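You operate a simulated robot arm through the tools that you are given. There is no shell and no other tool.

You run a simulated robot arm. Do the job below in one go: nothing can be reset, and whatever is moved stays where it is left.

## Task
Track the belt until its edge stays in the green band.
Fine: mode knob on step; set the tracking knob (the belt runs toward the guide of the colour turned to); two to six steps in all, then mode knob off.

Only the result counts: the job must be done as asked and must still hold three seconds after the hand-in. Knocking over, shifting, dropping, spilling or breaking anything else fails it.

## Robot
A 6-joint arm with a two-finger parallel gripper, fixed in place. Base frame: the origin is on the floor under the middle of its stand, x ahead of it, y to its left, z up. Lengths are in cm, angles in rad, forces in N, time in s.
With the tool pointing down near the work surface it reaches from about 30 to 80 cm from the base axis. Its first joint turns from -2.897 to 2.897 rad. Payload 3.43 kg.
Tool frame: the origin (TCP) lies between the finger pads and is the grasp point; the fingertips stand 3.4 cm ahead of it; z points along the fingers, y is the line along which they close. Largest opening 12.8 cm; finger width 2.4, thickness 1.2; the body of the gripper, 4.8 by 13 cm, starts 9.6 cm behind the TCP.
Orientation is that of the tool frame in the base frame, as a unit quaternion [x, y, z, w]. With the fingers straight down and closing along the base's y, the tool's x points along the base's -x, its y along +y and its z along -z.

## Interface
- The arm moves only by the tool jog_arm. Its arguments are lists of equal length, an entry for each row: "linear": the shift along the tool's x, y, z in cm, a list of three; "rot": the turn, a rotation vector about the tool's x, y, z in rad, a list of three; "jaw": the opening, from 0 (shut) to 1 (fully open). In form: {"linear": [[x, y, z], ...], "rot": [[rx, ry, rz], ...], "jaw": [jaw, ...]}. A call has 1 to 20 rows; each row shifts and turns the commanded pose from where the row before left it, along the tool's axes as they then stand. Rows are played at 5 a second. More than 5 cm and 0.15 rad between two rows, or a gripper value outside its range, and nothing of the call is played. A pose out of reach is approached as far as the arm can. The call stops where the force on the tool passes 40 N (or 10 N more than at its start, if that is more) or the arm is blocked; 0.2 s more then pass. Each finger travels about 4.5 cm/s and halts on what it meets, pressing with about 44 N; the grip force reading is that of the motor and also rises with nothing between the fingers. The clock runs only during rows and for 0.2 s after the last one: add rows that do not move to give the fingers time. The reply holds the time, the measured pose of the TCP, the force on the tool along the base axes, the opening and the grip force, in the units named above and with some noise, with the torque about the TCP (base axes, N m) and any sound that the robot's microphone picked up.
- Cameras (640 x 400 px; columns grow to the right, rows downward): "scene" is fixed at [3.55, 48.92, 136.6]; the picture's right is [-0.18, -0.98, 0.00], its down [-0.67, 0.12, -0.74] and it looks along [0.72, -0.13, -0.68] (base axes); focal length 297 px, centre (320, 200). "wrist" rides on the gripper at [7.6, -1.1, -16] in the tool frame; the picture's right is [0.15, 0.99, 0.00], its down [-0.88, 0.13, -0.46] and it looks along [-0.45, 0.07, 0.89] (tool axes); focal length 234 px, centre (320, 200).
- get_image(camera): a new picture of that camera. No time passes.
- point_at(camera, pixels): for up to 12 pixels [column, row] of the newest picture of that camera ("zoom" is the newest enlarged one), the place [x, y, z] in the base frame of the surface seen there, good to about 0.2 cm, but the place of the scene camera against the robot may be out by one fixed shift of up to 2.5 cm in any direction. No time passes.
- zoom(camera, box): a new picture of the part [left, top, right, bottom] of that camera's present view, enlarged. No time passes.
- job_done(): hands the job in; it is judged then, once.

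Unless the task says otherwise, let go and move clear before handing in.

The tools are called after ">>>" as a command line: name --argument value ..., lists and objects as JSON in quotes. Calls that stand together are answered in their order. jog_arm: Moves the arm, as the interface text tells. Its arguments: {"type":"object","properties":{"linear":{"type":"array"},"rot":{"type":"array"},"jaw":{"type":"array"}},"required":["linear","rot","jaw"]} The other tools are called the same way: get_image (camera) takes a picture; point_at (camera, pixels) gives the place of the surface under pixels of a picture; zoom (camera, box) takes an enlarged picture of a part of a camera's view; job_done () hands the job in.

At the start:

```text
time: 0.0
tcp_pos: [39.37, 38.08, 114.96]
orientation: [0.001, 1.0, 0.0, 0.0]
contact_force: [-0.2, 0.3, 0.1]
moment: [-0.02, 0.0, 0.0]
gripper_width: 12.79
grip_force: 0.2
```

scene: 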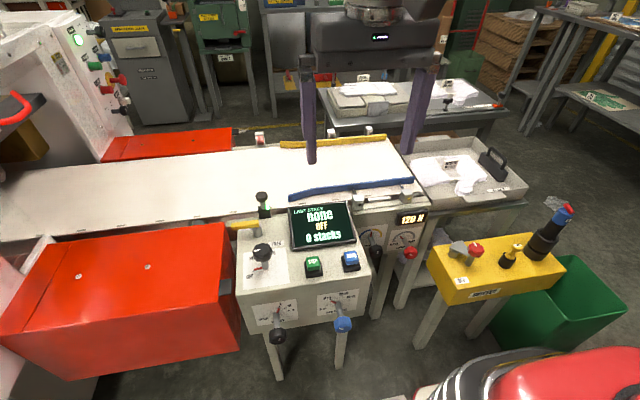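
wrist: 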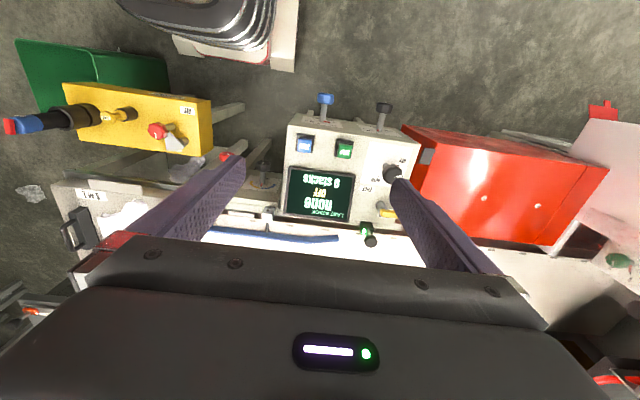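

The scene shows a control panel around pixels (240-370, 200-330) with a display, knobs and buttons, and a belt with blue and yellow guides. I'll zoom in to read the labels.

>>> zoom --camera "scene" --box '[225, 180, 385, 280]'

>>> zoom --camera "scene" --box '[225, 260, 385, 360]'

>>> zoom --camera "scene" --box '[240, 120, 440, 245]'

>>> zoom --camera "wrist" --box '[270, 80, 430, 260]'

```text
4.00 times, centred on (305, 230) of scene
```

zoom: 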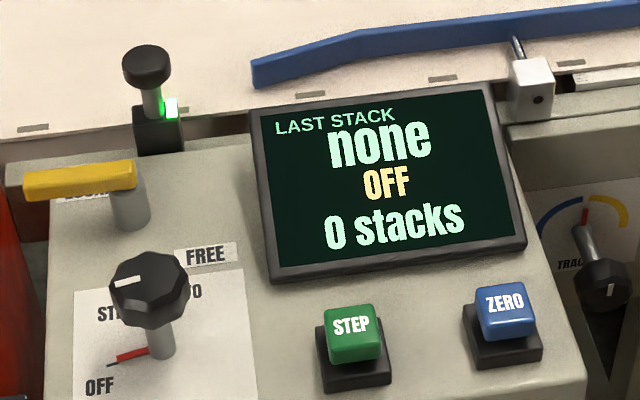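

```text
4.00 times, centred on (305, 310) of scene
```

zoom: 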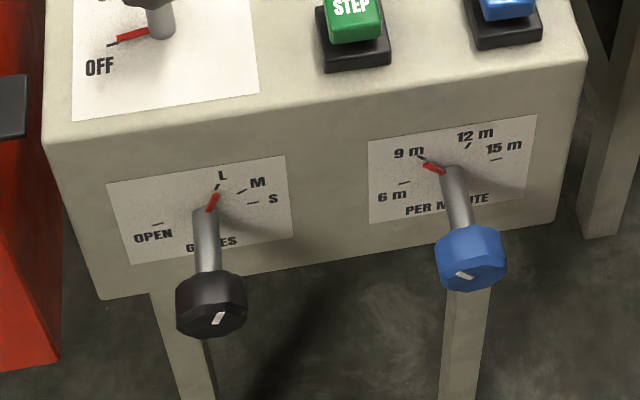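

```text
3.20 times, centred on (340, 182) of scene
```

zoom: 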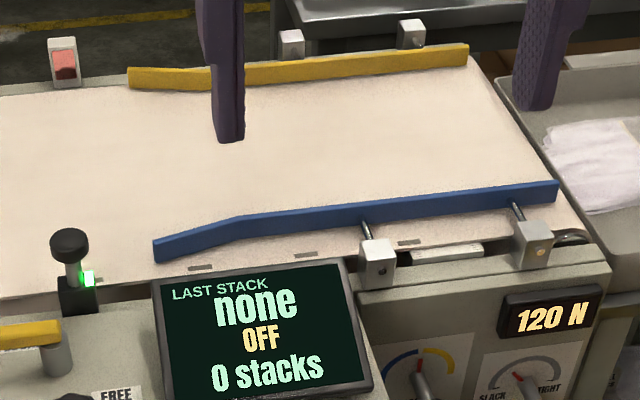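

```text
2.22 times, centred on (350, 170) of wrist
```

zoom: 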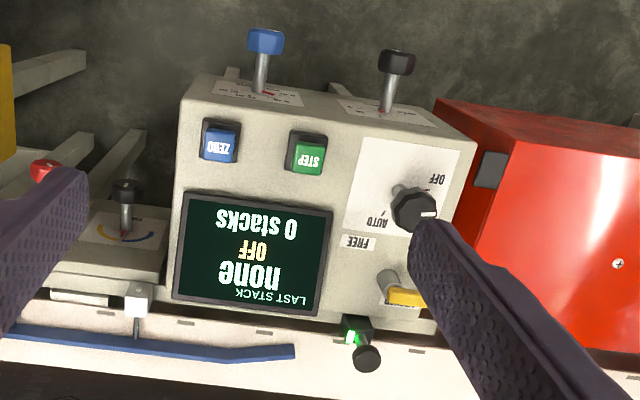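

The mode knob (near pixel 262,250) points at OFF, and the tracking knob (near 376,252) has a blue/yellow arc. I'll zoom on the tracking area, the belt's end and edge, the lever, and the other console.

>>> zoom --camera "scene" --box '[350, 200, 430, 270]'

>>> zoom --camera "scene" --box '[340, 170, 440, 232]'

>>> zoom --camera "scene" --box '[220, 185, 300, 235]'

>>> zoom --camera "scene" --box '[420, 190, 600, 310]'

>>> zoom --camera "scene" --box '[0, 120, 260, 280]'

>>> zoom --camera "wrist" --box '[210, 140, 300, 260]'

```text
5.71 times, centred on (390, 235) of scene
```

zoom: 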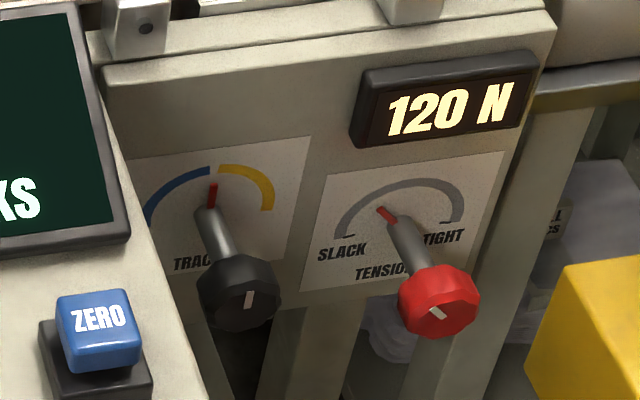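

```text
6.40 times, centred on (390, 201) of scene
```

zoom: 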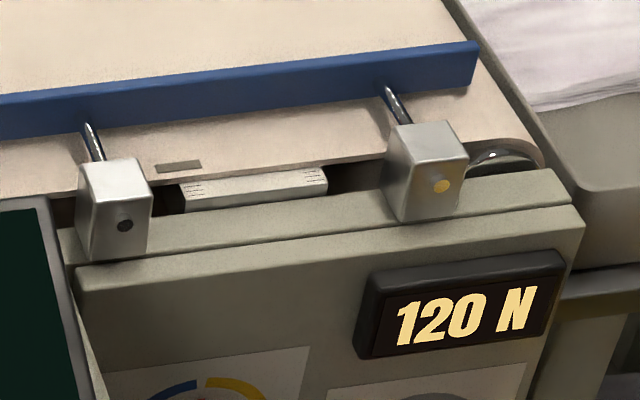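

```text
8.00 times, centred on (260, 210) of scene
```

zoom: 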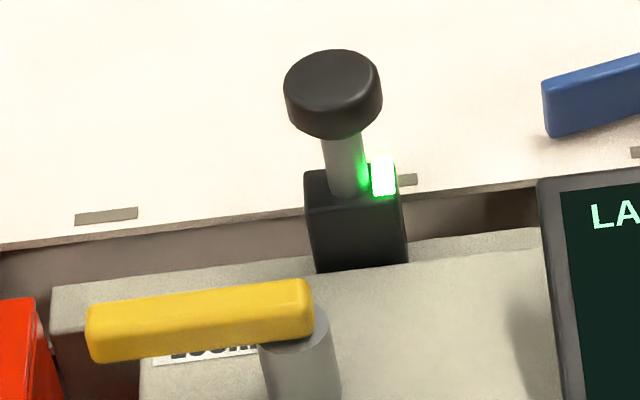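

```text
3.33 times, centred on (510, 250) of scene
```

zoom: 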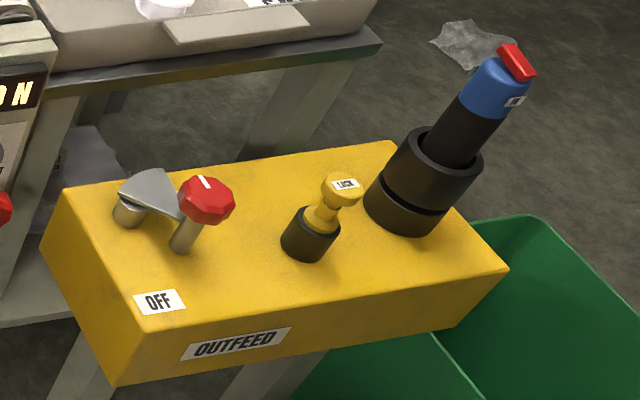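

```text
2.46 times, centred on (130, 200) of scene
```

zoom: 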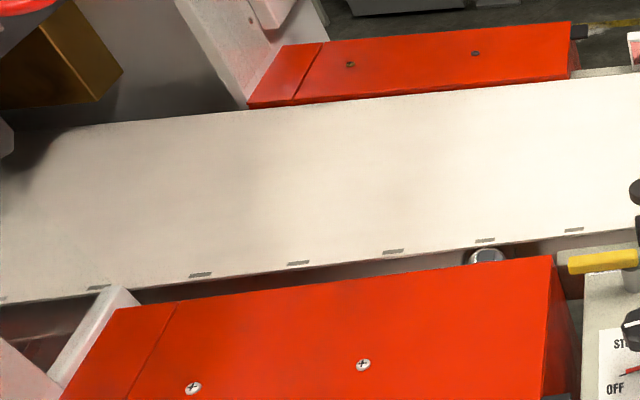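

```text
3.33 times, centred on (255, 200) of wrist
```

zoom: 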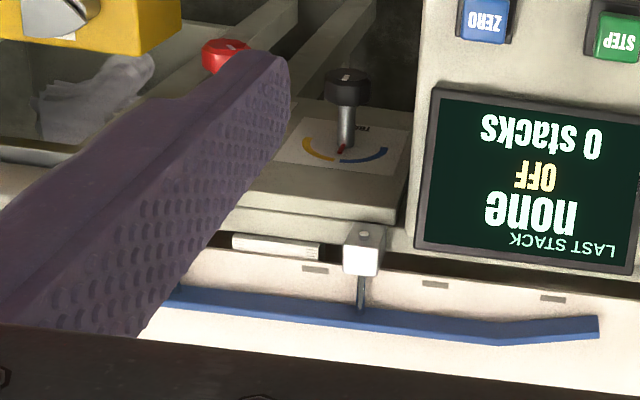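

The tracking pointer is roughly central, and a white strip with marks sits by the belt edge near scene pixel (390,199). I'll zoom closely on it and measure key points.

>>> zoom --camera "scene" --box '[360, 188, 400, 213]'

>>> zoom --camera "scene" --box '[240, 235, 300, 290]'

>>> point_at --camera "scene" --pixels '[[262, 250], [262, 262], [313, 262], [350, 256], [376, 252], [380, 235], [410, 252], [263, 197], [262, 212], [243, 224], [370, 282], [238, 292]]'

>>> point_at --camera "wrist" --pixels '[[392, 172], [343, 150], [304, 145], [264, 166], [225, 157], [370, 240], [385, 213], [325, 100], [385, 107], [300, 128], [410, 140], [320, 190]]'

```text
16.00 times, centred on (380, 200) of scene
```

zoom: 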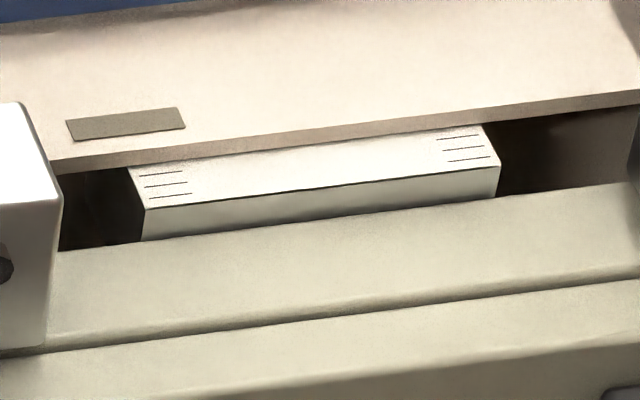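

```text
7.27 times, centred on (270, 262) of scene
```

zoom: 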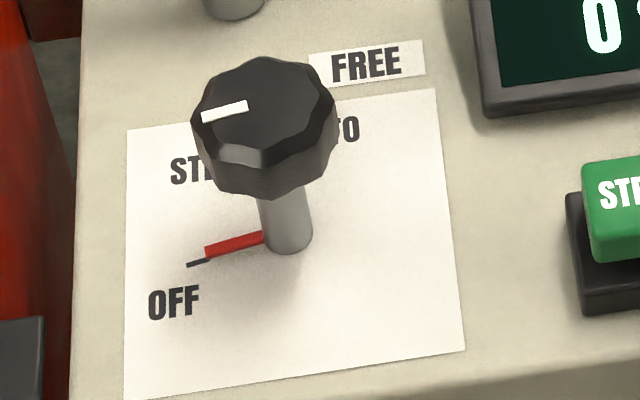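

```text
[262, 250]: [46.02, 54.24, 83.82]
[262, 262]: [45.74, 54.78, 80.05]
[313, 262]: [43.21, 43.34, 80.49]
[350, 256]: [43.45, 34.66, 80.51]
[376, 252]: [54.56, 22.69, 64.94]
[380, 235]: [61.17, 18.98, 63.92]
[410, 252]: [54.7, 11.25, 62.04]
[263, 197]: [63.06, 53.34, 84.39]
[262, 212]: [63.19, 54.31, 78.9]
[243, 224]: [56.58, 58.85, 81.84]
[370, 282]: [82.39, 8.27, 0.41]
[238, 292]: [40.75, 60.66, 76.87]
```

```text
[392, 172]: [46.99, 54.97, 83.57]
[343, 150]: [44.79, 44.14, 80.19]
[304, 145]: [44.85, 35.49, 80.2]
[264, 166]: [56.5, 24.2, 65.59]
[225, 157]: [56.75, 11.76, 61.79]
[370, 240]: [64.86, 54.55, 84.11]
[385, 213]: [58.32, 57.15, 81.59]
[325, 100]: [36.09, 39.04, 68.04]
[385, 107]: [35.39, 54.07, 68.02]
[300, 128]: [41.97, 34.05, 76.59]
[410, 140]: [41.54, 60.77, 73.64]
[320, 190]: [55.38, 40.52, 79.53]
```

Wrist and scene readings differ by a fixed shift of about (1.5, 0.8, -0.3) cm. The belt edge covers most of the marked strip, so the green band is probably hidden under the belt. I'll measure the panel planes and knob axes with the wrist camera.

>>> point_at --camera "wrist" --pixels '[[249, 186], [276, 189], [262.5, 184.4], [262.5, 175], [262.5, 165.5], [256, 165], [269, 165], [262, 161], [240, 192], [280, 195], [270, 205], [265, 215]]'

>>> zoom --camera "wrist" --box '[345, 130, 425, 255]'

>>> point_at --camera "wrist" --pixels '[[360, 150], [400, 145], [360, 185], [300, 165], [325, 165], [392, 168], [385, 172], [398, 172], [385, 164], [343, 145], [343, 154], [320, 205]]'

```text
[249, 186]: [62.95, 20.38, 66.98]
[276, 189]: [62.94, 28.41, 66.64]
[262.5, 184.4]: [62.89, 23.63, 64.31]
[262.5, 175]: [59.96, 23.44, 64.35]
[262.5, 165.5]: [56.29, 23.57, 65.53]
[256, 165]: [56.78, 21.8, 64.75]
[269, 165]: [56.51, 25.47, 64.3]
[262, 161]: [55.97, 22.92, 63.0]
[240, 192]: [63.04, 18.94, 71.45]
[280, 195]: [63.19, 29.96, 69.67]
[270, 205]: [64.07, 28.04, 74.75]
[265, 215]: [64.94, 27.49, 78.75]
```

```text
3.20 times, centred on (385, 192) of wrist
```

zoom: 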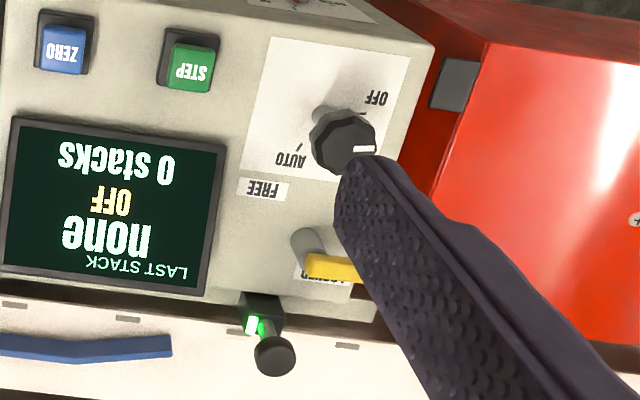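

```text
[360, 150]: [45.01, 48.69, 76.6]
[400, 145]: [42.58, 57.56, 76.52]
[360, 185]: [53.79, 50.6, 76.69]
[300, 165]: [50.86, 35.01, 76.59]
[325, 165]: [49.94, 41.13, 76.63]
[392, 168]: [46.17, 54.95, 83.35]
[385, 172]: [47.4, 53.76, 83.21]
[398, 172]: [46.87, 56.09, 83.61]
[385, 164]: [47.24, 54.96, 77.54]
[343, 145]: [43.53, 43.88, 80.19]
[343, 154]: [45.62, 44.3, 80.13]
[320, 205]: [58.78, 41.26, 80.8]
```

The panel top is horizontal at z≈76.6, the mode knob cap top is at z≈83.5, and the tracking plate is vertical at x≈63 with its knob near (56.5, 23.6, 64.5). I'll measure the label directions around both knobs from the scene picture.

>>> point_at --camera "scene" --pixels '[[252.5, 270.8], [258, 267.5], [251.4, 257.9], [275, 252.5], [265.5, 268], [265.5, 264], [249.8, 276], [262, 246], [256, 250], [270, 250], [263, 256], [320, 270]]'

>>> zoom --camera "scene" --box '[360, 220, 400, 265]'

```text
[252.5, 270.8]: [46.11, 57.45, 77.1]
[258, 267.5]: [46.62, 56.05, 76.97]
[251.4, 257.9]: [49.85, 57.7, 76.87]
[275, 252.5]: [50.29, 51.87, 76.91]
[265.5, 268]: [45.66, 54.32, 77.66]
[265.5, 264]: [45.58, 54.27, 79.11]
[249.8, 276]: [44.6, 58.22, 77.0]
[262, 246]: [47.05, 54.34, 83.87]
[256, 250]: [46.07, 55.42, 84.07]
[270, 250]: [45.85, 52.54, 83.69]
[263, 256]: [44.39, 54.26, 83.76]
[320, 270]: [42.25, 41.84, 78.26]
```

```text
8.89 times, centred on (380, 242) of scene
```

zoom: 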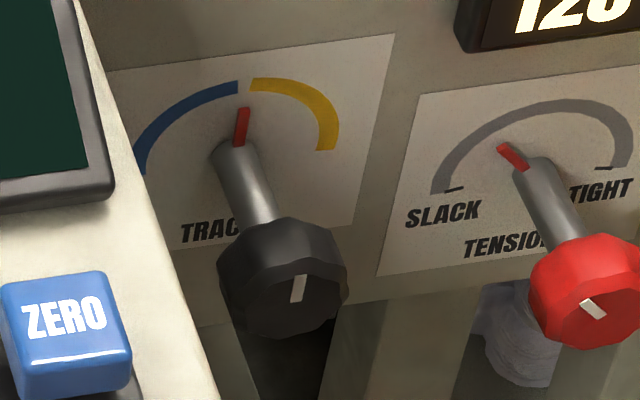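

The mode knob's axis is about (47.6, 55.1), cap from roughly z 81.5 to 83.5; OFF points along +y and STEP lies between +y and +x. I'll move above the mode knob, staying high, and look again with the wrist camera.

>>> jog_arm --linear '[[-1.36, 2.84, 2.5], [-1.36, 2.84, 2.5], [-1.36, 2.84, 2.5], [-1.36, 2.84, 2.5], [-1.36, 2.84, 2.5], [-1.36, 2.84, 2.5], [0, 0, 0], [0, 0, 0]]' --rot '[[0, 0, 0], [0, 0, 0], [0, 0, 0], [0, 0, 0], [0, 0, 0], [0, 0, 0], [0, 0, 0], [0, 0, 0]]' --jaw '[0.6, 0.6, 0.6, 0.6, 0.6, 0.6, 0.6, 0.6]'

>>> get_image --camera "wrist"

```text
time: 1.8
tcp_pos: [47.44, 54.84, 99.98]
orientation: [0.0, 1.0, 0.001, 0.001]
contact_force: [-0.2, -0.2, 0.6]
moment: [-0.05, -0.03, 0.02]
gripper_width: 7.7
grip_force: 0.1
```

```text
taken
```

wrist: 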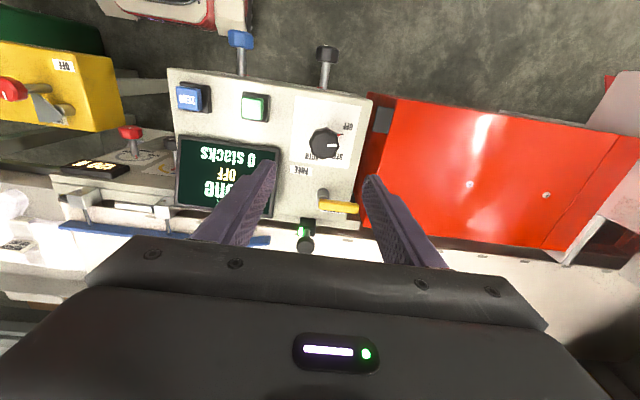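

>>> zoom --camera "wrist" --box '[285, 105, 365, 180]'

>>> point_at --camera "wrist" --pixels '[[324, 143], [310, 143], [338, 143], [324, 130], [324, 156], [324, 149], [345, 134], [306, 158], [327, 162], [338, 158], [315, 150], [253, 107]]'

>>> zoom --camera "wrist" --box '[60, 180, 180, 250]'

```text
5.33 times, centred on (325, 142) of wrist
```

zoom: 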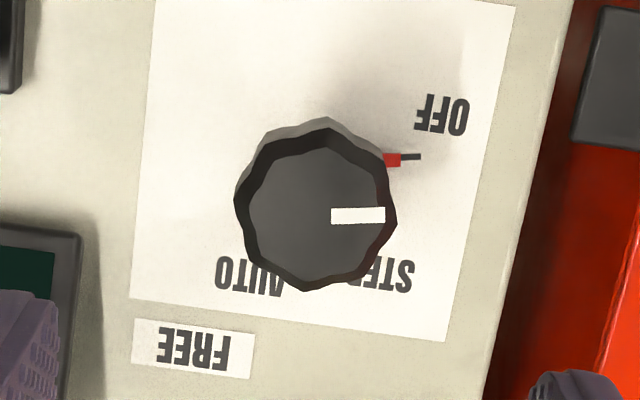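

```text
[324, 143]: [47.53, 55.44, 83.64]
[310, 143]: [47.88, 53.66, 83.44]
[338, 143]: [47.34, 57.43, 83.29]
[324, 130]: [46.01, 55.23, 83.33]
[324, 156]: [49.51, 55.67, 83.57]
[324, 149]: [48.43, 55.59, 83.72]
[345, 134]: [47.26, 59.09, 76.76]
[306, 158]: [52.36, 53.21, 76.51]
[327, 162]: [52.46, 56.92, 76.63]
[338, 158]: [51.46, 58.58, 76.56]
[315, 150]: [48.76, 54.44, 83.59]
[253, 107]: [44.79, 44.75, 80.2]
```

```text
5.33 times, centred on (120, 215) of wrist
```

zoom: 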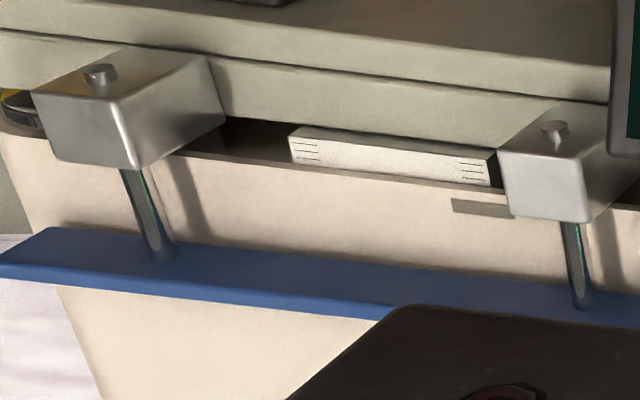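

The knob cap centre reads about (47.7, 55.4, 83.6), about 4 cm across, with its white mark pointing along +y (OFF). I'll descend with the fingers straddling it along y.

>>> jog_arm --linear '[[-0.28, 0.55, 4], [0, 0, 4], [0, 0, 4], [0, 0, 3.4], [0, 0, 2.0], [0, 0, 0]]' --rot '[[0, 0, 0], [0, 0, 0], [0, 0, 0], [0, 0, 0], [0, 0, 0], [0, 0, 0]]' --jaw '[0.6, 0.6, 0.6, 0.6, 0.6, 0.6]'

>>> get_image --camera "wrist"

>>> zoom --camera "scene" --box '[210, 170, 340, 290]'

```text
time: 3.2
tcp_pos: [47.87, 55.69, 82.49]
orientation: [0.0, 1.0, 0.0, 0.001]
contact_force: [0.3, -0.2, -0.3]
moment: [-0.01, 0.0, -0.01]
gripper_width: 7.69
grip_force: 0.0
```

```text
taken
```

wrist: 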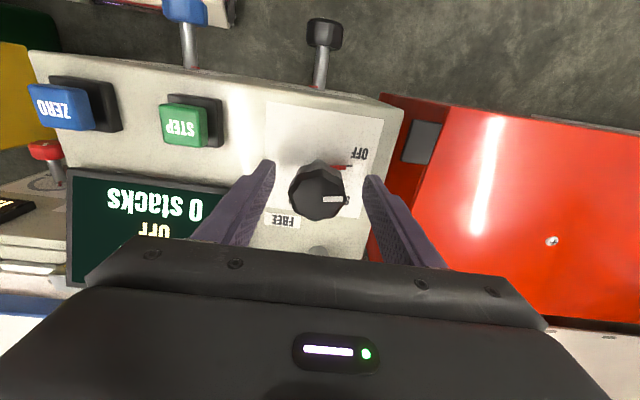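

```text
3.33 times, centred on (275, 230) of scene
```

zoom: 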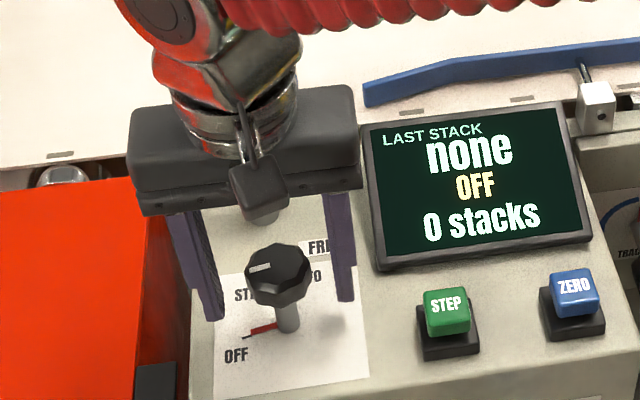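

The fingers straddle the knob (tips near pixels (272,165) and (368,178), knob 288–346). I'll check knob centre against the fingers before closing.

>>> point_at --camera "wrist" --pixels '[[290, 190], [318, 190], [342, 190], [318, 178], [318, 205], [318, 212], [272, 175], [368, 182], [318, 166], [341, 168], [348, 167], [300, 205]]'

>>> zoom --camera "wrist" --box '[240, 120, 400, 250]'

```text
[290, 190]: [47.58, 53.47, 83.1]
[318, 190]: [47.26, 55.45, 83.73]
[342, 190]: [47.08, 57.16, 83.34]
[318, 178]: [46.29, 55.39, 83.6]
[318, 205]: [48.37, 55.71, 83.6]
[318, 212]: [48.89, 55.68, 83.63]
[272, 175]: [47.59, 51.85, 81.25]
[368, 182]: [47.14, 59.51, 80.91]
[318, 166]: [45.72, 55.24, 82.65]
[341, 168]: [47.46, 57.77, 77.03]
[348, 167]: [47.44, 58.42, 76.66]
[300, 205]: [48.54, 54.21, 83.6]
```

```text
3.08 times, centred on (320, 185) of wrist
```

zoom: 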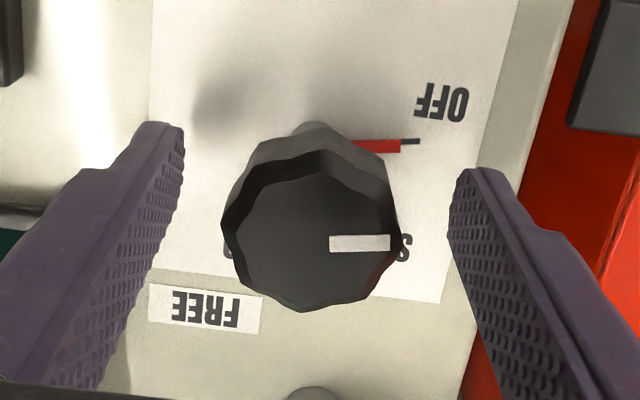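

The knob's sides span y≈53.3–57.4 (centre ≈55.35) and the finger midpoint is ≈55.68. I'll shift slightly and close on the knob.

>>> jog_arm --linear '[[0.2, -0.3, 0], [0, 0, 0], [0, 0, 0], [0, 0, 0], [0, 0, 0], [0, 0, 0]]' --rot '[[0, 0, 0], [0, 0, 0], [0, 0, 0], [0, 0, 0], [0, 0, 0], [0, 0, 0]]' --jaw '[0.6, 0.3, 0.2, 0.1, 0.1, 0.1]'

>>> zoom --camera "wrist" --box '[240, 120, 400, 250]'

```text
time: 4.6
tcp_pos: [47.53, 55.54, 82.6]
orientation: [0.0, 1.0, 0.001, 0.002]
contact_force: [1.4, 10.4, -2.0]
moment: [0.19, -0.28, 0.02]
gripper_width: 4.15
grip_force: 44.9
```

```text
3.08 times, centred on (320, 185) of wrist
```

zoom: 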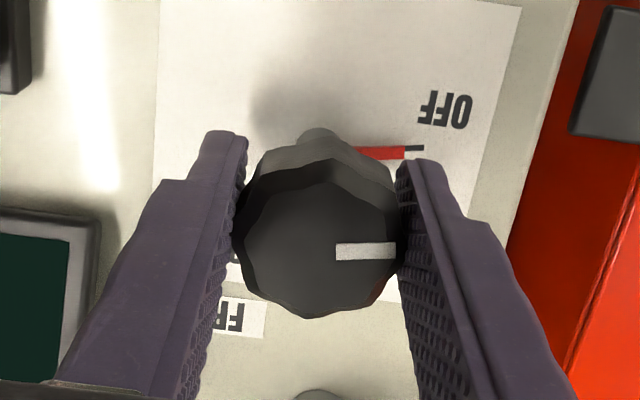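

The grip is on the knob (width 4.15 cm, 45 N), with about 10 N sideways, so I'll nudge +0.2 in y and turn clockwise seen from above by 0.75 rad, then look.

>>> jog_arm --linear '[[0, 0.2, 0], [0, 0, 0], [0, 0, 0], [0, 0, 0], [0, 0, 0], [0, 0, 0], [0, 0, 0]]' --rot '[[0, 0, 0], [0, 0, 0.15], [0, 0, 0.15], [0, 0, 0.15], [0, 0, 0.15], [0, 0, 0.15], [0, 0, 0]]' --jaw '[0.1, 0.1, 0.1, 0.1, 0.1, 0.1, 0.1]'

>>> zoom --camera "scene" --box '[210, 170, 370, 290]'

>>> zoom --camera "wrist" --box '[240, 120, 400, 250]'

```text
time: 6.2
tcp_pos: [47.57, 55.63, 82.65]
orientation: [0.368, 0.93, 0.0, 0.001]
contact_force: [10.9, -0.8, -10.4]
moment: [-0.42, -0.86, 0.0]
gripper_width: 4.15
grip_force: 45.1
```

```text
3.33 times, centred on (290, 230) of scene
```

zoom: 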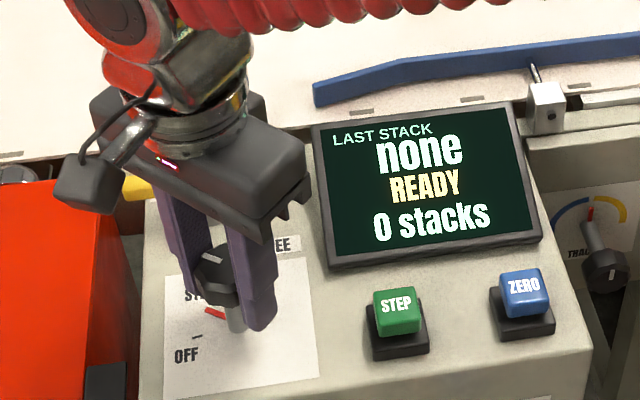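

```text
3.08 times, centred on (320, 185) of wrist
```

zoom: 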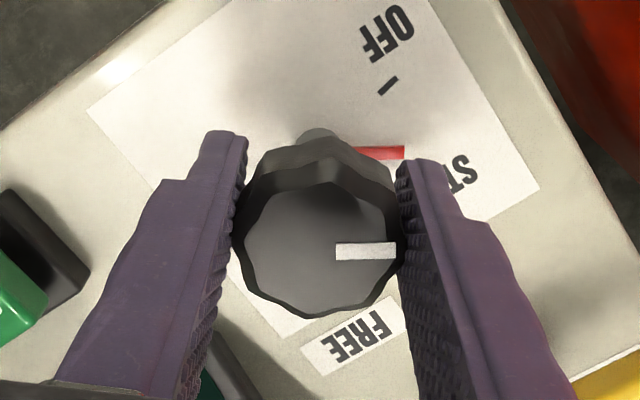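

The display now reads READY, with the knob turned 0.75 rad; from the OFF and AUTO ticks I estimate STEP's mark at about 0.98 rad. I'll turn 0.22 rad more to centre it on STEP, then check.

>>> jog_arm --linear '[[0, 0, 0], [0, 0, 0], [0, 0, 0]]' --rot '[[0, 0, 0.11], [0, 0, 0.11], [0, 0, 0]]' --jaw '[0.1, 0.1, 0.1]'

>>> zoom --camera "scene" --box '[210, 170, 370, 290]'

>>> zoom --camera "wrist" --box '[240, 120, 400, 250]'

```text
time: 7.0
tcp_pos: [47.78, 55.63, 82.63]
orientation: [0.467, 0.884, 0.001, 0.0]
contact_force: [23.1, 11.3, -23.2]
moment: [-0.26, -0.3, 0.0]
gripper_width: 4.16
grip_force: 45.2
```

```text
3.33 times, centred on (290, 230) of scene
```

zoom: 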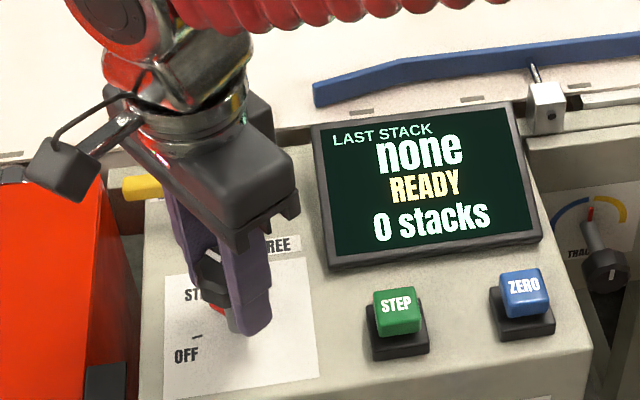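

```text
3.08 times, centred on (320, 185) of wrist
```

zoom: 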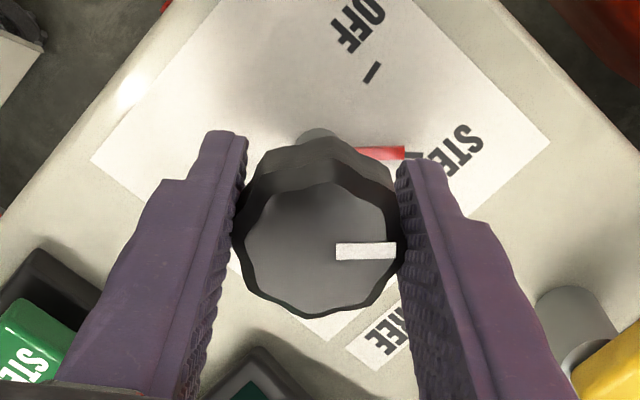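

The red pointer now lines up with the tick by STEP and the display shows READY. I'll open the fingers and lift straight up.

>>> jog_arm --linear '[[0, 0, 0], [0, 0, 0], [0, 0, 0], [0, 0, -3], [0, 0, -4], [0, 0, -4], [0, 0, -4], [0, 0, 0]]' --rot '[[0, 0, 0], [0, 0, 0], [0, 0, 0], [0, 0, 0], [0, 0, 0], [0, 0, 0], [0, 0, 0], [0, 0, 0]]' --jaw '[0.5, 0.5, 0.5, 0.5, 0.5, 0.5, 0.5, 0.5]'

>>> zoom --camera "scene" --box '[210, 170, 370, 290]'

>>> get_image --camera "wrist"

```text
time: 8.8
tcp_pos: [47.71, 55.66, 97.74]
orientation: [0.467, 0.884, 0.001, 0.001]
contact_force: [-0.1, 0.2, 0.5]
moment: [0.0, 0.02, 0.02]
gripper_width: 6.36
grip_force: 0.1
```

```text
3.33 times, centred on (290, 230) of scene
```

zoom: 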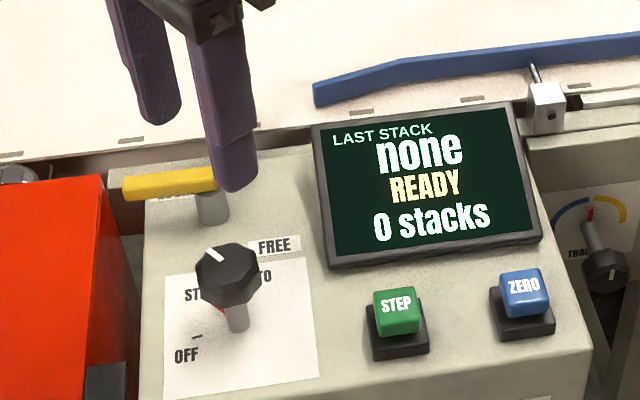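

```text
taken
```

wrist: 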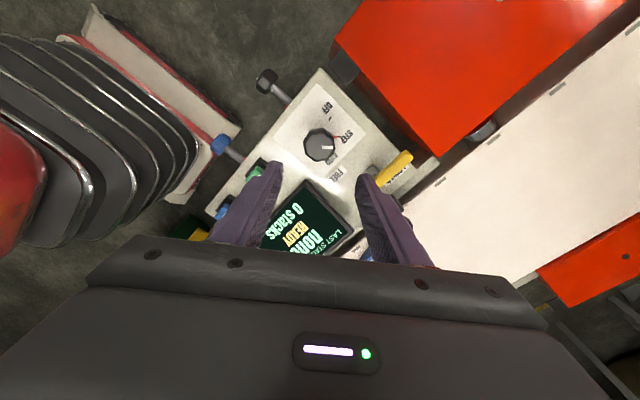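

The mode knob points to STEP and stays there. Before heading to the tracking knob I'll measure obstacles around its approach corridor (yellow outfeed console, panel's right side, tension knob).

>>> point_at --camera "scene" --pixels '[[428, 243], [440, 300], [475, 250], [520, 285], [460, 275], [366, 270], [372, 284], [355, 215], [410, 252], [405, 235], [445, 385], [390, 290]]'

>>> get_image --camera "scene"

```text
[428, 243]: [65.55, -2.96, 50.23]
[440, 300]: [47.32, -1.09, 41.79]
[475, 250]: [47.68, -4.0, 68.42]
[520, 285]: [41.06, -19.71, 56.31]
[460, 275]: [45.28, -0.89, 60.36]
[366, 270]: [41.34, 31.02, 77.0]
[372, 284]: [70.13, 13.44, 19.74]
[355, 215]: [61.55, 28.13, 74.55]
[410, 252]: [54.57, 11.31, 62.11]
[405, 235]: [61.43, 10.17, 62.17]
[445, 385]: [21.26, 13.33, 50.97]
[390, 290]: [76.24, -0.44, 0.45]
```

```text
taken
```

scene: 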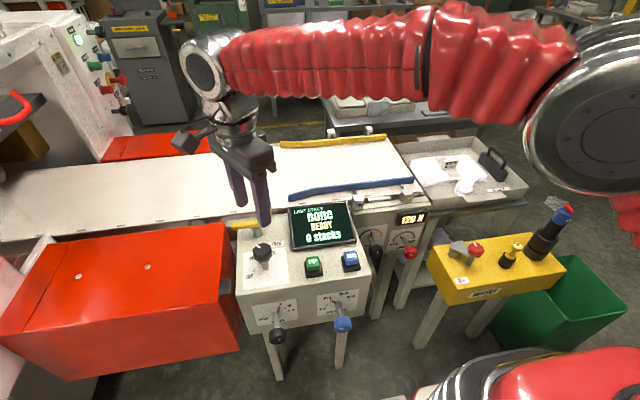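

The corridor in front of the tracking knob (y≈16–31, x<56) is clear: the outfeed console is at y<1 and the panel at y>32. I'll rotate the yaw back while rising, then move over toward y≈23.5.

>>> jog_arm --linear '[[0, 0, -1.7], [0, 0, -1.7], [0, 0, -1.7], [0, 0, -1.7], [0, 0, -1.7], [0, 0, -1.7], [0, 0, -1.7], [0, -4, 0], [0, -4, 0], [0, -4, 0], [0, -4, 0], [-0.5, -4, 0], [-0.5, -4, 0], [-0.5, -4, 0], [-0.5, -4, 0], [0, 0, 0]]' --rot '[[0, 0, -0.139], [0, 0, -0.139], [0, 0, -0.139], [0, 0, -0.139], [0, 0, -0.139], [0, 0, -0.139], [0, 0, -0.138], [0, 0, 0], [0, 0, 0], [0, 0, 0], [0, 0, 0], [0, 0, 0], [0, 0, 0], [0, 0, 0], [0, 0, 0], [0, 0, 0]]' --jaw '[0.5, 0.5, 0.5, 0.5, 0.5, 0.5, 0.5, 0.5, 0.5, 0.5, 0.5, 0.5, 0.5, 0.5, 0.5, 0.5]'

>>> get_image --camera "wrist"

>>> get_image --camera "scene"

```text
time: 12.2
tcp_pos: [49.54, 23.57, 109.54]
orientation: [-0.001, 1.0, 0.001, 0.001]
contact_force: [-0.2, 0.0, -0.4]
moment: [0.0, 0.0, 0.0]
gripper_width: 6.41
grip_force: 0.0
```

```text
taken
```

wrist: 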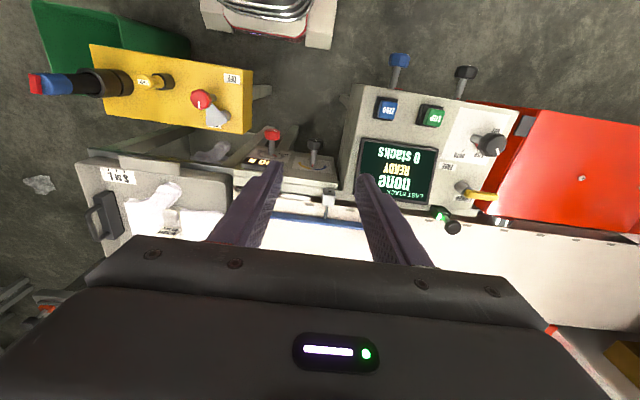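

```text
taken
```

scene: 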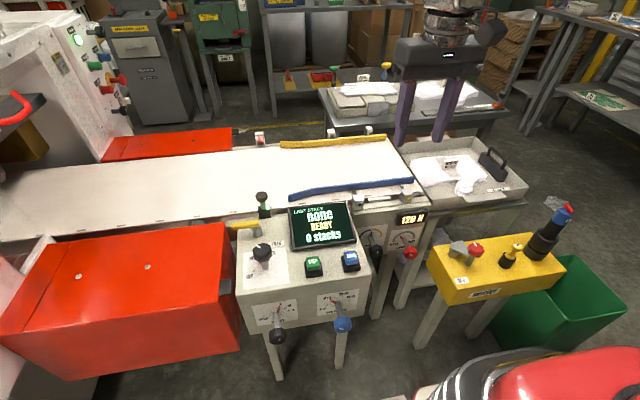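

The arm is now above the tracking area. I'll zoom on the tracking knob (wrist pixel ~ (316,145)) and measure its position from here.

>>> zoom --camera "wrist" --box '[240, 110, 370, 230]'

>>> point_at --camera "wrist" --pixels '[[316, 145], [310, 145], [322, 145], [316, 140], [316, 150], [316, 158], [271, 135], [263, 135], [278, 135], [290, 158], [330, 165], [316, 163]]'

```text
3.33 times, centred on (305, 170) of wrist
```

zoom: 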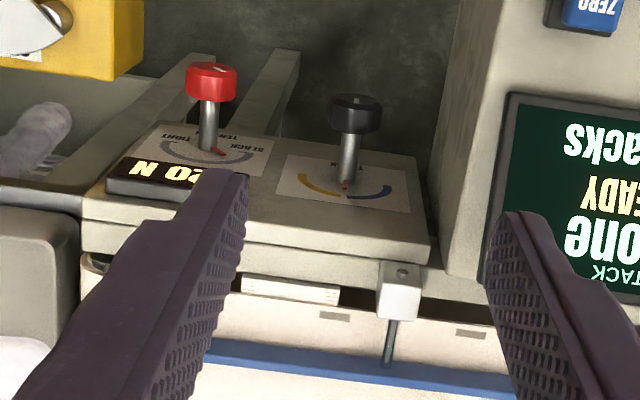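

```text
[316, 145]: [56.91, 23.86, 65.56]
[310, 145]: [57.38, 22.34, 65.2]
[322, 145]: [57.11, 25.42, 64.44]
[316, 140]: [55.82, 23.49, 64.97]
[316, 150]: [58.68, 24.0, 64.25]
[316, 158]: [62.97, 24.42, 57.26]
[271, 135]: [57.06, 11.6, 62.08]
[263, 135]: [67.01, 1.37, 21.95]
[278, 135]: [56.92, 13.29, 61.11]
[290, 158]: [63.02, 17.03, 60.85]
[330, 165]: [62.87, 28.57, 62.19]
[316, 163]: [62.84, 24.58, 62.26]
```

Row 145 hits the knob's top side at z≈65.6, so the axis is likely lower. I'll sample the knob's front face and shaft from the scene camera to fix the axis height.

>>> point_at --camera "scene" --pixels '[[376.6, 252.1], [371.5, 254], [381, 252.1], [376.1, 257], [377.5, 249.5], [374, 246.5], [372.7, 240.9], [371.3, 238.5], [371.3, 233], [366, 246], [362, 235], [389, 236]]'

>>> zoom --camera "scene" --box '[362, 225, 392, 262]'

```text
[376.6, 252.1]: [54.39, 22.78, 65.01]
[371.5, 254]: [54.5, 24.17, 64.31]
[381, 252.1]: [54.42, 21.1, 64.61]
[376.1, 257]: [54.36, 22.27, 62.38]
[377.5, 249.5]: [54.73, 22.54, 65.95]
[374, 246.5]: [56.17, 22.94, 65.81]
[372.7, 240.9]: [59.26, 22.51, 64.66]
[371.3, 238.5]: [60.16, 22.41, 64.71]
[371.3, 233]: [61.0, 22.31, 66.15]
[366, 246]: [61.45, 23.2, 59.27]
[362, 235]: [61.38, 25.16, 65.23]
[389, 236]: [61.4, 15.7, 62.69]
```

```text
10.81 times, centred on (377, 244) of scene
```

zoom: 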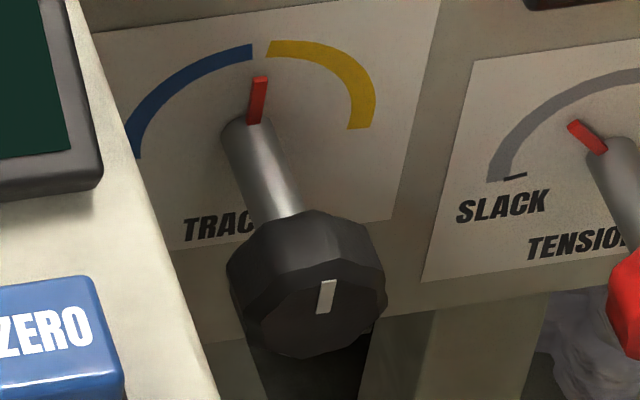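

The knob axis is about y≈23.5, z≈63.7, with the front face at x≈55.9. I'll move down a bit and pitch the tool to horizontal, pointing along +x, while still high above everything.

>>> jog_arm --linear '[[-1.2, 0, 3], [-1.2, 0, 3], [-1.2, 0, 3], [0, 0, 0], [0, 0, 0], [0, 0, 0], [0, 0, 0], [0, 0, 0], [0, 0, 0], [0, 0, 0], [0, 0, 0], [0, 0, 0], [0, 0, 0], [0, 0, 0], [0, 0, 0]]' --rot '[[0, 0, 0], [0, 0, 0], [0, 0, 0], [0, -0.1428, 0], [0, -0.1428, 0], [0, -0.1428, 0], [0, -0.1428, 0], [0, -0.1428, 0], [0, -0.1428, 0], [0, -0.1428, 0], [0, -0.1428, 0], [0, -0.1428, 0], [0, -0.1428, 0], [0, -0.1428, 0], [0, 0, 0]]' --jaw '[0.5, 0.5, 0.5, 0.5, 0.5, 0.5, 0.5, 0.5, 0.5, 0.5, 0.5, 0.5, 0.5, 0.5, 0.5]'

>>> get_image --camera "scene"

>>> get_image --camera "wrist"

```text
time: 15.4
tcp_pos: [53.19, 23.68, 100.49]
orientation: [0.0, 0.706, 0.001, 0.709]
contact_force: [-0.1, -0.2, 0.3]
moment: [0.01, 0.03, 0.01]
gripper_width: 6.39
grip_force: 0.1
```

```text
taken
```

scene: 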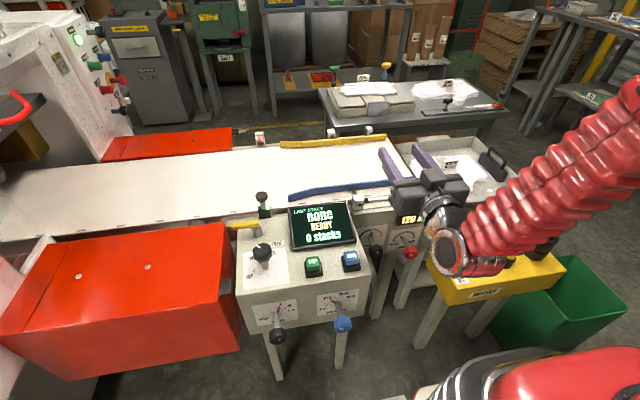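

```text
taken
```

wrist: 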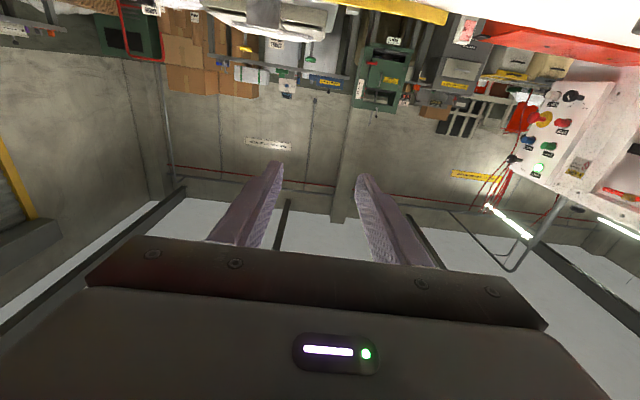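

The tool is horizontal at (53.2, 23.7, 100.5). I'll measure where the wrist and forearm are to judge clearance to the outfeed console when descending.

>>> point_at --camera "scene" --pixels '[[450, 250], [440, 215], [480, 270], [500, 230], [550, 190], [600, 150], [620, 250], [430, 180], [445, 272], [500, 270], [550, 245], [505, 258]]'

```text
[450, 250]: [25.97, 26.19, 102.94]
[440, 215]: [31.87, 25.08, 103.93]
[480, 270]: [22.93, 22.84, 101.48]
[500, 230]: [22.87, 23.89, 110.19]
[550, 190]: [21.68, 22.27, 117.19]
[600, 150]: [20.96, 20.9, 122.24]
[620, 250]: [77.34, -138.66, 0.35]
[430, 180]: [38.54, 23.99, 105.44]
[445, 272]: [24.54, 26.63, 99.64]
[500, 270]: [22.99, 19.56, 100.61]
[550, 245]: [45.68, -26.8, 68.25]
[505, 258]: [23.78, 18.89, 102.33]
```

The forearm and wrist sit near x≈23–28, y≈18–27, well clear of the console. I'll back off 2 cm and descend in front of the tracking knob plate, halfway first.

>>> jog_arm --linear '[[0, 0, -2.2], [4, 0, 0], [4, 0, 0], [4, 0, 0], [4, 0, 0], [4, 0, 0], [0, 0, 0]]' --rot '[[0, 0, 0], [0, 0, 0], [0, 0, 0], [0, 0, 0], [0, 0, 0], [0, 0, 0], [0, 0, 0]]' --jaw '[0.5, 0.5, 0.5, 0.5, 0.5, 0.5, 0.5]'

>>> get_image --camera "scene"

```text
time: 17.0
tcp_pos: [55.41, 30.02, 87.88]
orientation: [-0.004, 0.709, -0.009, 0.706]
contact_force: [-0.1, -0.7, -0.4]
moment: [0.02, 0.01, 0.01]
gripper_width: 6.39
grip_force: 0.1
out of reach, approached as far as the arm can: row 3, 4, 5, 6
```

```text
taken
```

scene: 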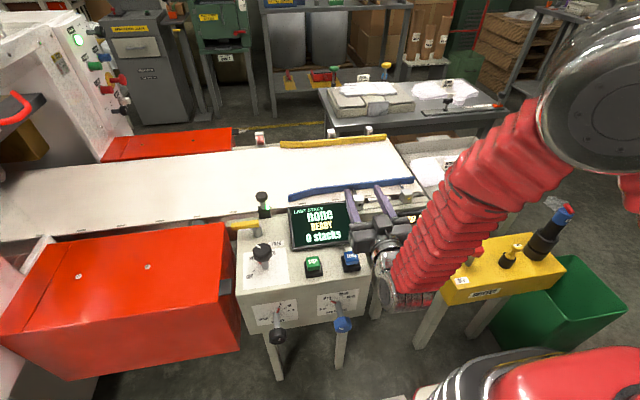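

Rows 3–6 were out of reach with the tool fully horizontal; it stopped at (55.4, 30.0, 87.9) without contact. I'll back up to a safe height, then use a 45° downward tool pitch instead, which keeps the body clear of both the panel and the tension knob.

>>> jog_arm --linear '[[-4, 0, 0], [-4, 0, 0], [-4, 0, 0], [-4, 0, 0], [-4, 0, 0], [0, 0, 0], [0, 0, 0]]' --rot '[[0, 0, 0], [0, 0, 0], [0, 0, 0], [0, 0, 0], [0, 0, 0], [0, 0, 0], [0, 0, 0]]' --jaw '[0.5, 0.5, 0.5, 0.5, 0.5, 0.5, 0.5]'

```text
time: 18.6
tcp_pos: [55.3, 29.94, 107.98]
orientation: [0.0, 0.707, 0.0, 0.707]
contact_force: [0.7, -1.0, 0.1]
moment: [-0.02, 0.01, -0.02]
gripper_width: 6.4
grip_force: 0.0
```

The commanded pose restarted from the reached one, now (55.3, 29.9, 108.0). I'll pitch back to 45° downward and move over in front of the tracking knob at height 90.

>>> jog_arm --linear '[[0, 0, 0], [0, 0, 0], [0, 0, 0], [0, 0, 0], [0, 0, 0], [0, 0, 0], [3.11, -1.28, 1.98], [3.11, -1.28, 1.98], [3.11, -1.28, 1.98], [3.11, -1.28, 1.98], [3.11, -1.28, 1.98], [0, 0, 0], [0, 0, 0]]' --rot '[[0, 0.131, 0], [0, 0.131, 0], [0, 0.131, 0], [0, 0.131, 0], [0, 0.131, 0], [0, 0.1304, 0], [0, 0, 0], [0, 0, 0], [0, 0, 0], [0, 0, 0], [0, 0, 0], [0, 0, 0], [0, 0, 0]]' --jaw '[0.5, 0.5, 0.5, 0.5, 0.5, 0.5, 0.5, 0.5, 0.5, 0.5, 0.5, 0.5, 0.5]'

>>> get_image --camera "scene"

>>> get_image --camera "wrist"

```text
time: 21.4
tcp_pos: [51.13, 23.46, 89.99]
orientation: [-0.001, 0.924, 0.001, 0.383]
contact_force: [-0.2, -0.4, 0.8]
moment: [0.0, 0.01, 0.03]
gripper_width: 6.38
grip_force: 0.0
```

```text
taken
```

scene: 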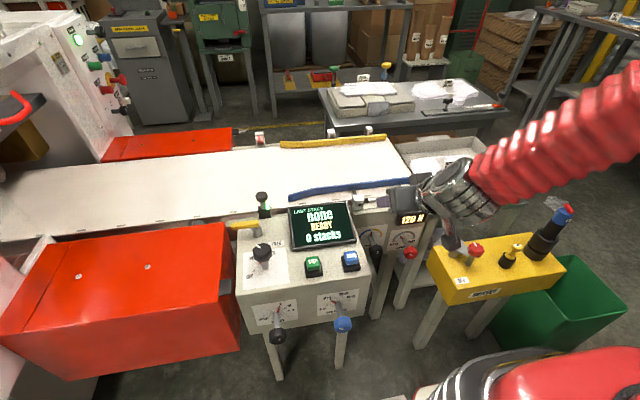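

```text
taken
```

wrist: 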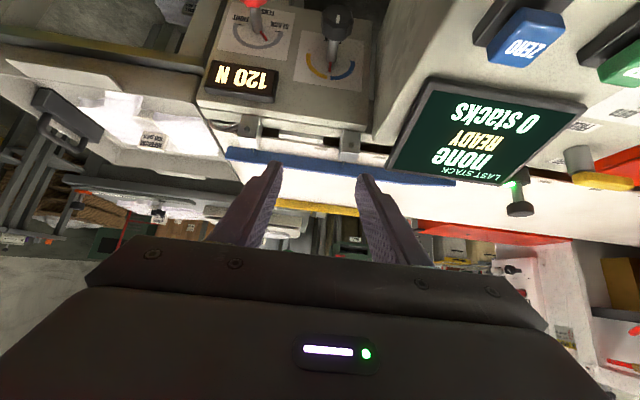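

The wrist camera now looks straight at the tracking plate (about (330,60)) and the edge gauge (about (300,135)). I'll zoom and measure from here.

>>> zoom --camera "wrist" --box '[285, 0, 385, 90]'

>>> zoom --camera "wrist" --box '[250, 110, 370, 180]'

>>> point_at --camera "wrist" --pixels '[[337, 18], [325, 18], [349, 18], [337, 8], [337, 28], [333, 45], [332, 65], [332, 55], [305, 60], [375, 60], [395, 60], [340, 35]]'

```text
4.44 times, centred on (335, 45) of wrist
```

zoom: 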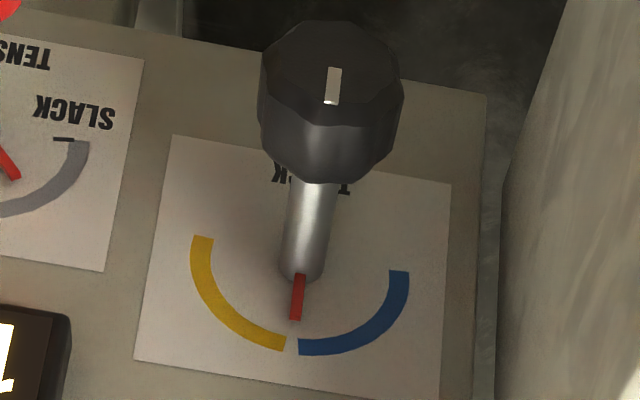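

```text
5.33 times, centred on (310, 145) of wrist
```

zoom: 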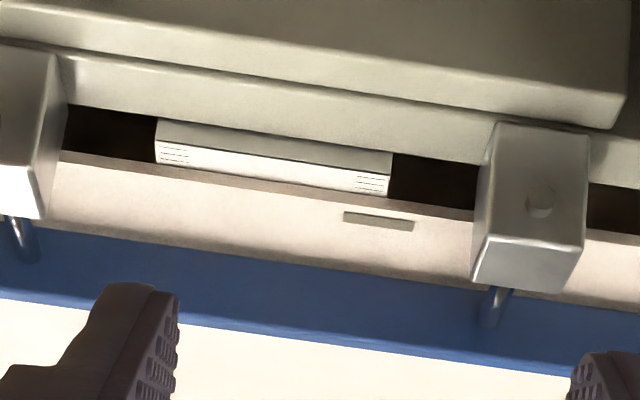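

```text
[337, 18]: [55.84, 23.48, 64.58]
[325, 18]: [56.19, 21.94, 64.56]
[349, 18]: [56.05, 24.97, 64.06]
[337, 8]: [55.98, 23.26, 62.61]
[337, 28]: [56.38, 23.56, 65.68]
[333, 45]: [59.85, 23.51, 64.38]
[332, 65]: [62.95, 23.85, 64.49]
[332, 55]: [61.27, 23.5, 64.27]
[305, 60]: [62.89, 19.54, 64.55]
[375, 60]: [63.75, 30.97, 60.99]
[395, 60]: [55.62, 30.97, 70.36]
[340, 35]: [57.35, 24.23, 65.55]
```

The panel's right wall is at y≈31.0, so the body (±6.5 cm) has about 1 cm spare at no tilt. I'll tilt 0.15 rad about the knob axis for margin and descend to a pre-grasp 8 cm back from the knob.

>>> jog_arm --linear '[[0, 0, 0], [2.854, -0.596, 2.91], [2.854, -0.596, 2.91], [2.854, -0.596, 2.91], [2.854, -0.596, 2.91], [2.854, -0.596, 2.91], [0, 0, 0], [0, 0, 0]]' --rot '[[-0.106, 0, 0.106], [0, 0, 0], [0, 0, 0], [0, 0, 0], [0, 0, 0], [0, 0, 0], [0, 0, 0], [0, 0, 0]]' --jaw '[0.5, 0.5, 0.5, 0.5, 0.5, 0.5, 0.5, 0.5]'

>>> get_image --camera "wrist"

>>> get_image --camera "scene"

```text
time: 22.6
tcp_pos: [53.07, 26.73, 79.07]
orientation: [0.028, 0.922, 0.06, 0.383]
contact_force: [-22.6, -12.4, 27.3]
moment: [0.84, 0.12, 0.7]
gripper_width: 5.91
grip_force: 0.0
out of reach, approached as far as the arm can: row 3, 4, 5
stopped in row 5: the force on the tool passed its limit at 130 N (the readings are from after the stop); the commanded pose is now the measured one
```

```text
taken
```

wrist: 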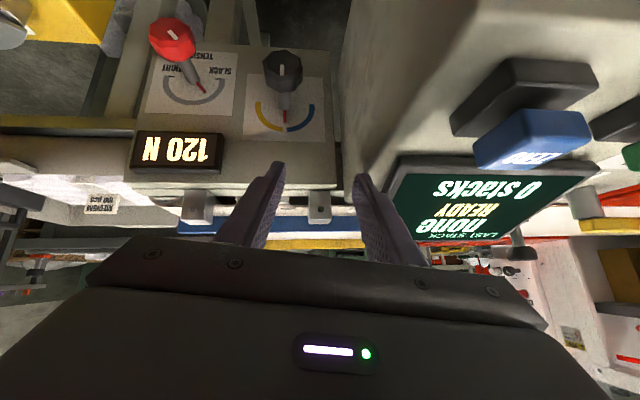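

```text
taken
```

scene: 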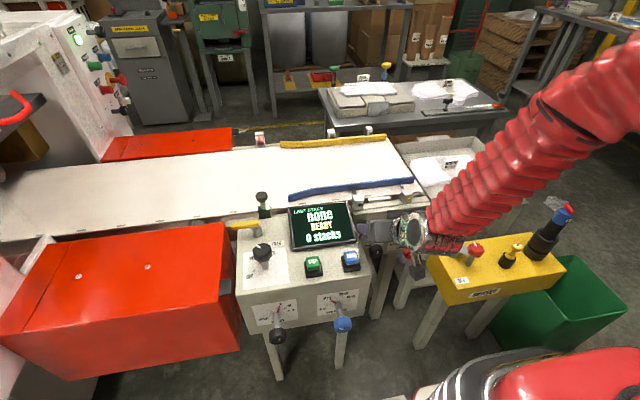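

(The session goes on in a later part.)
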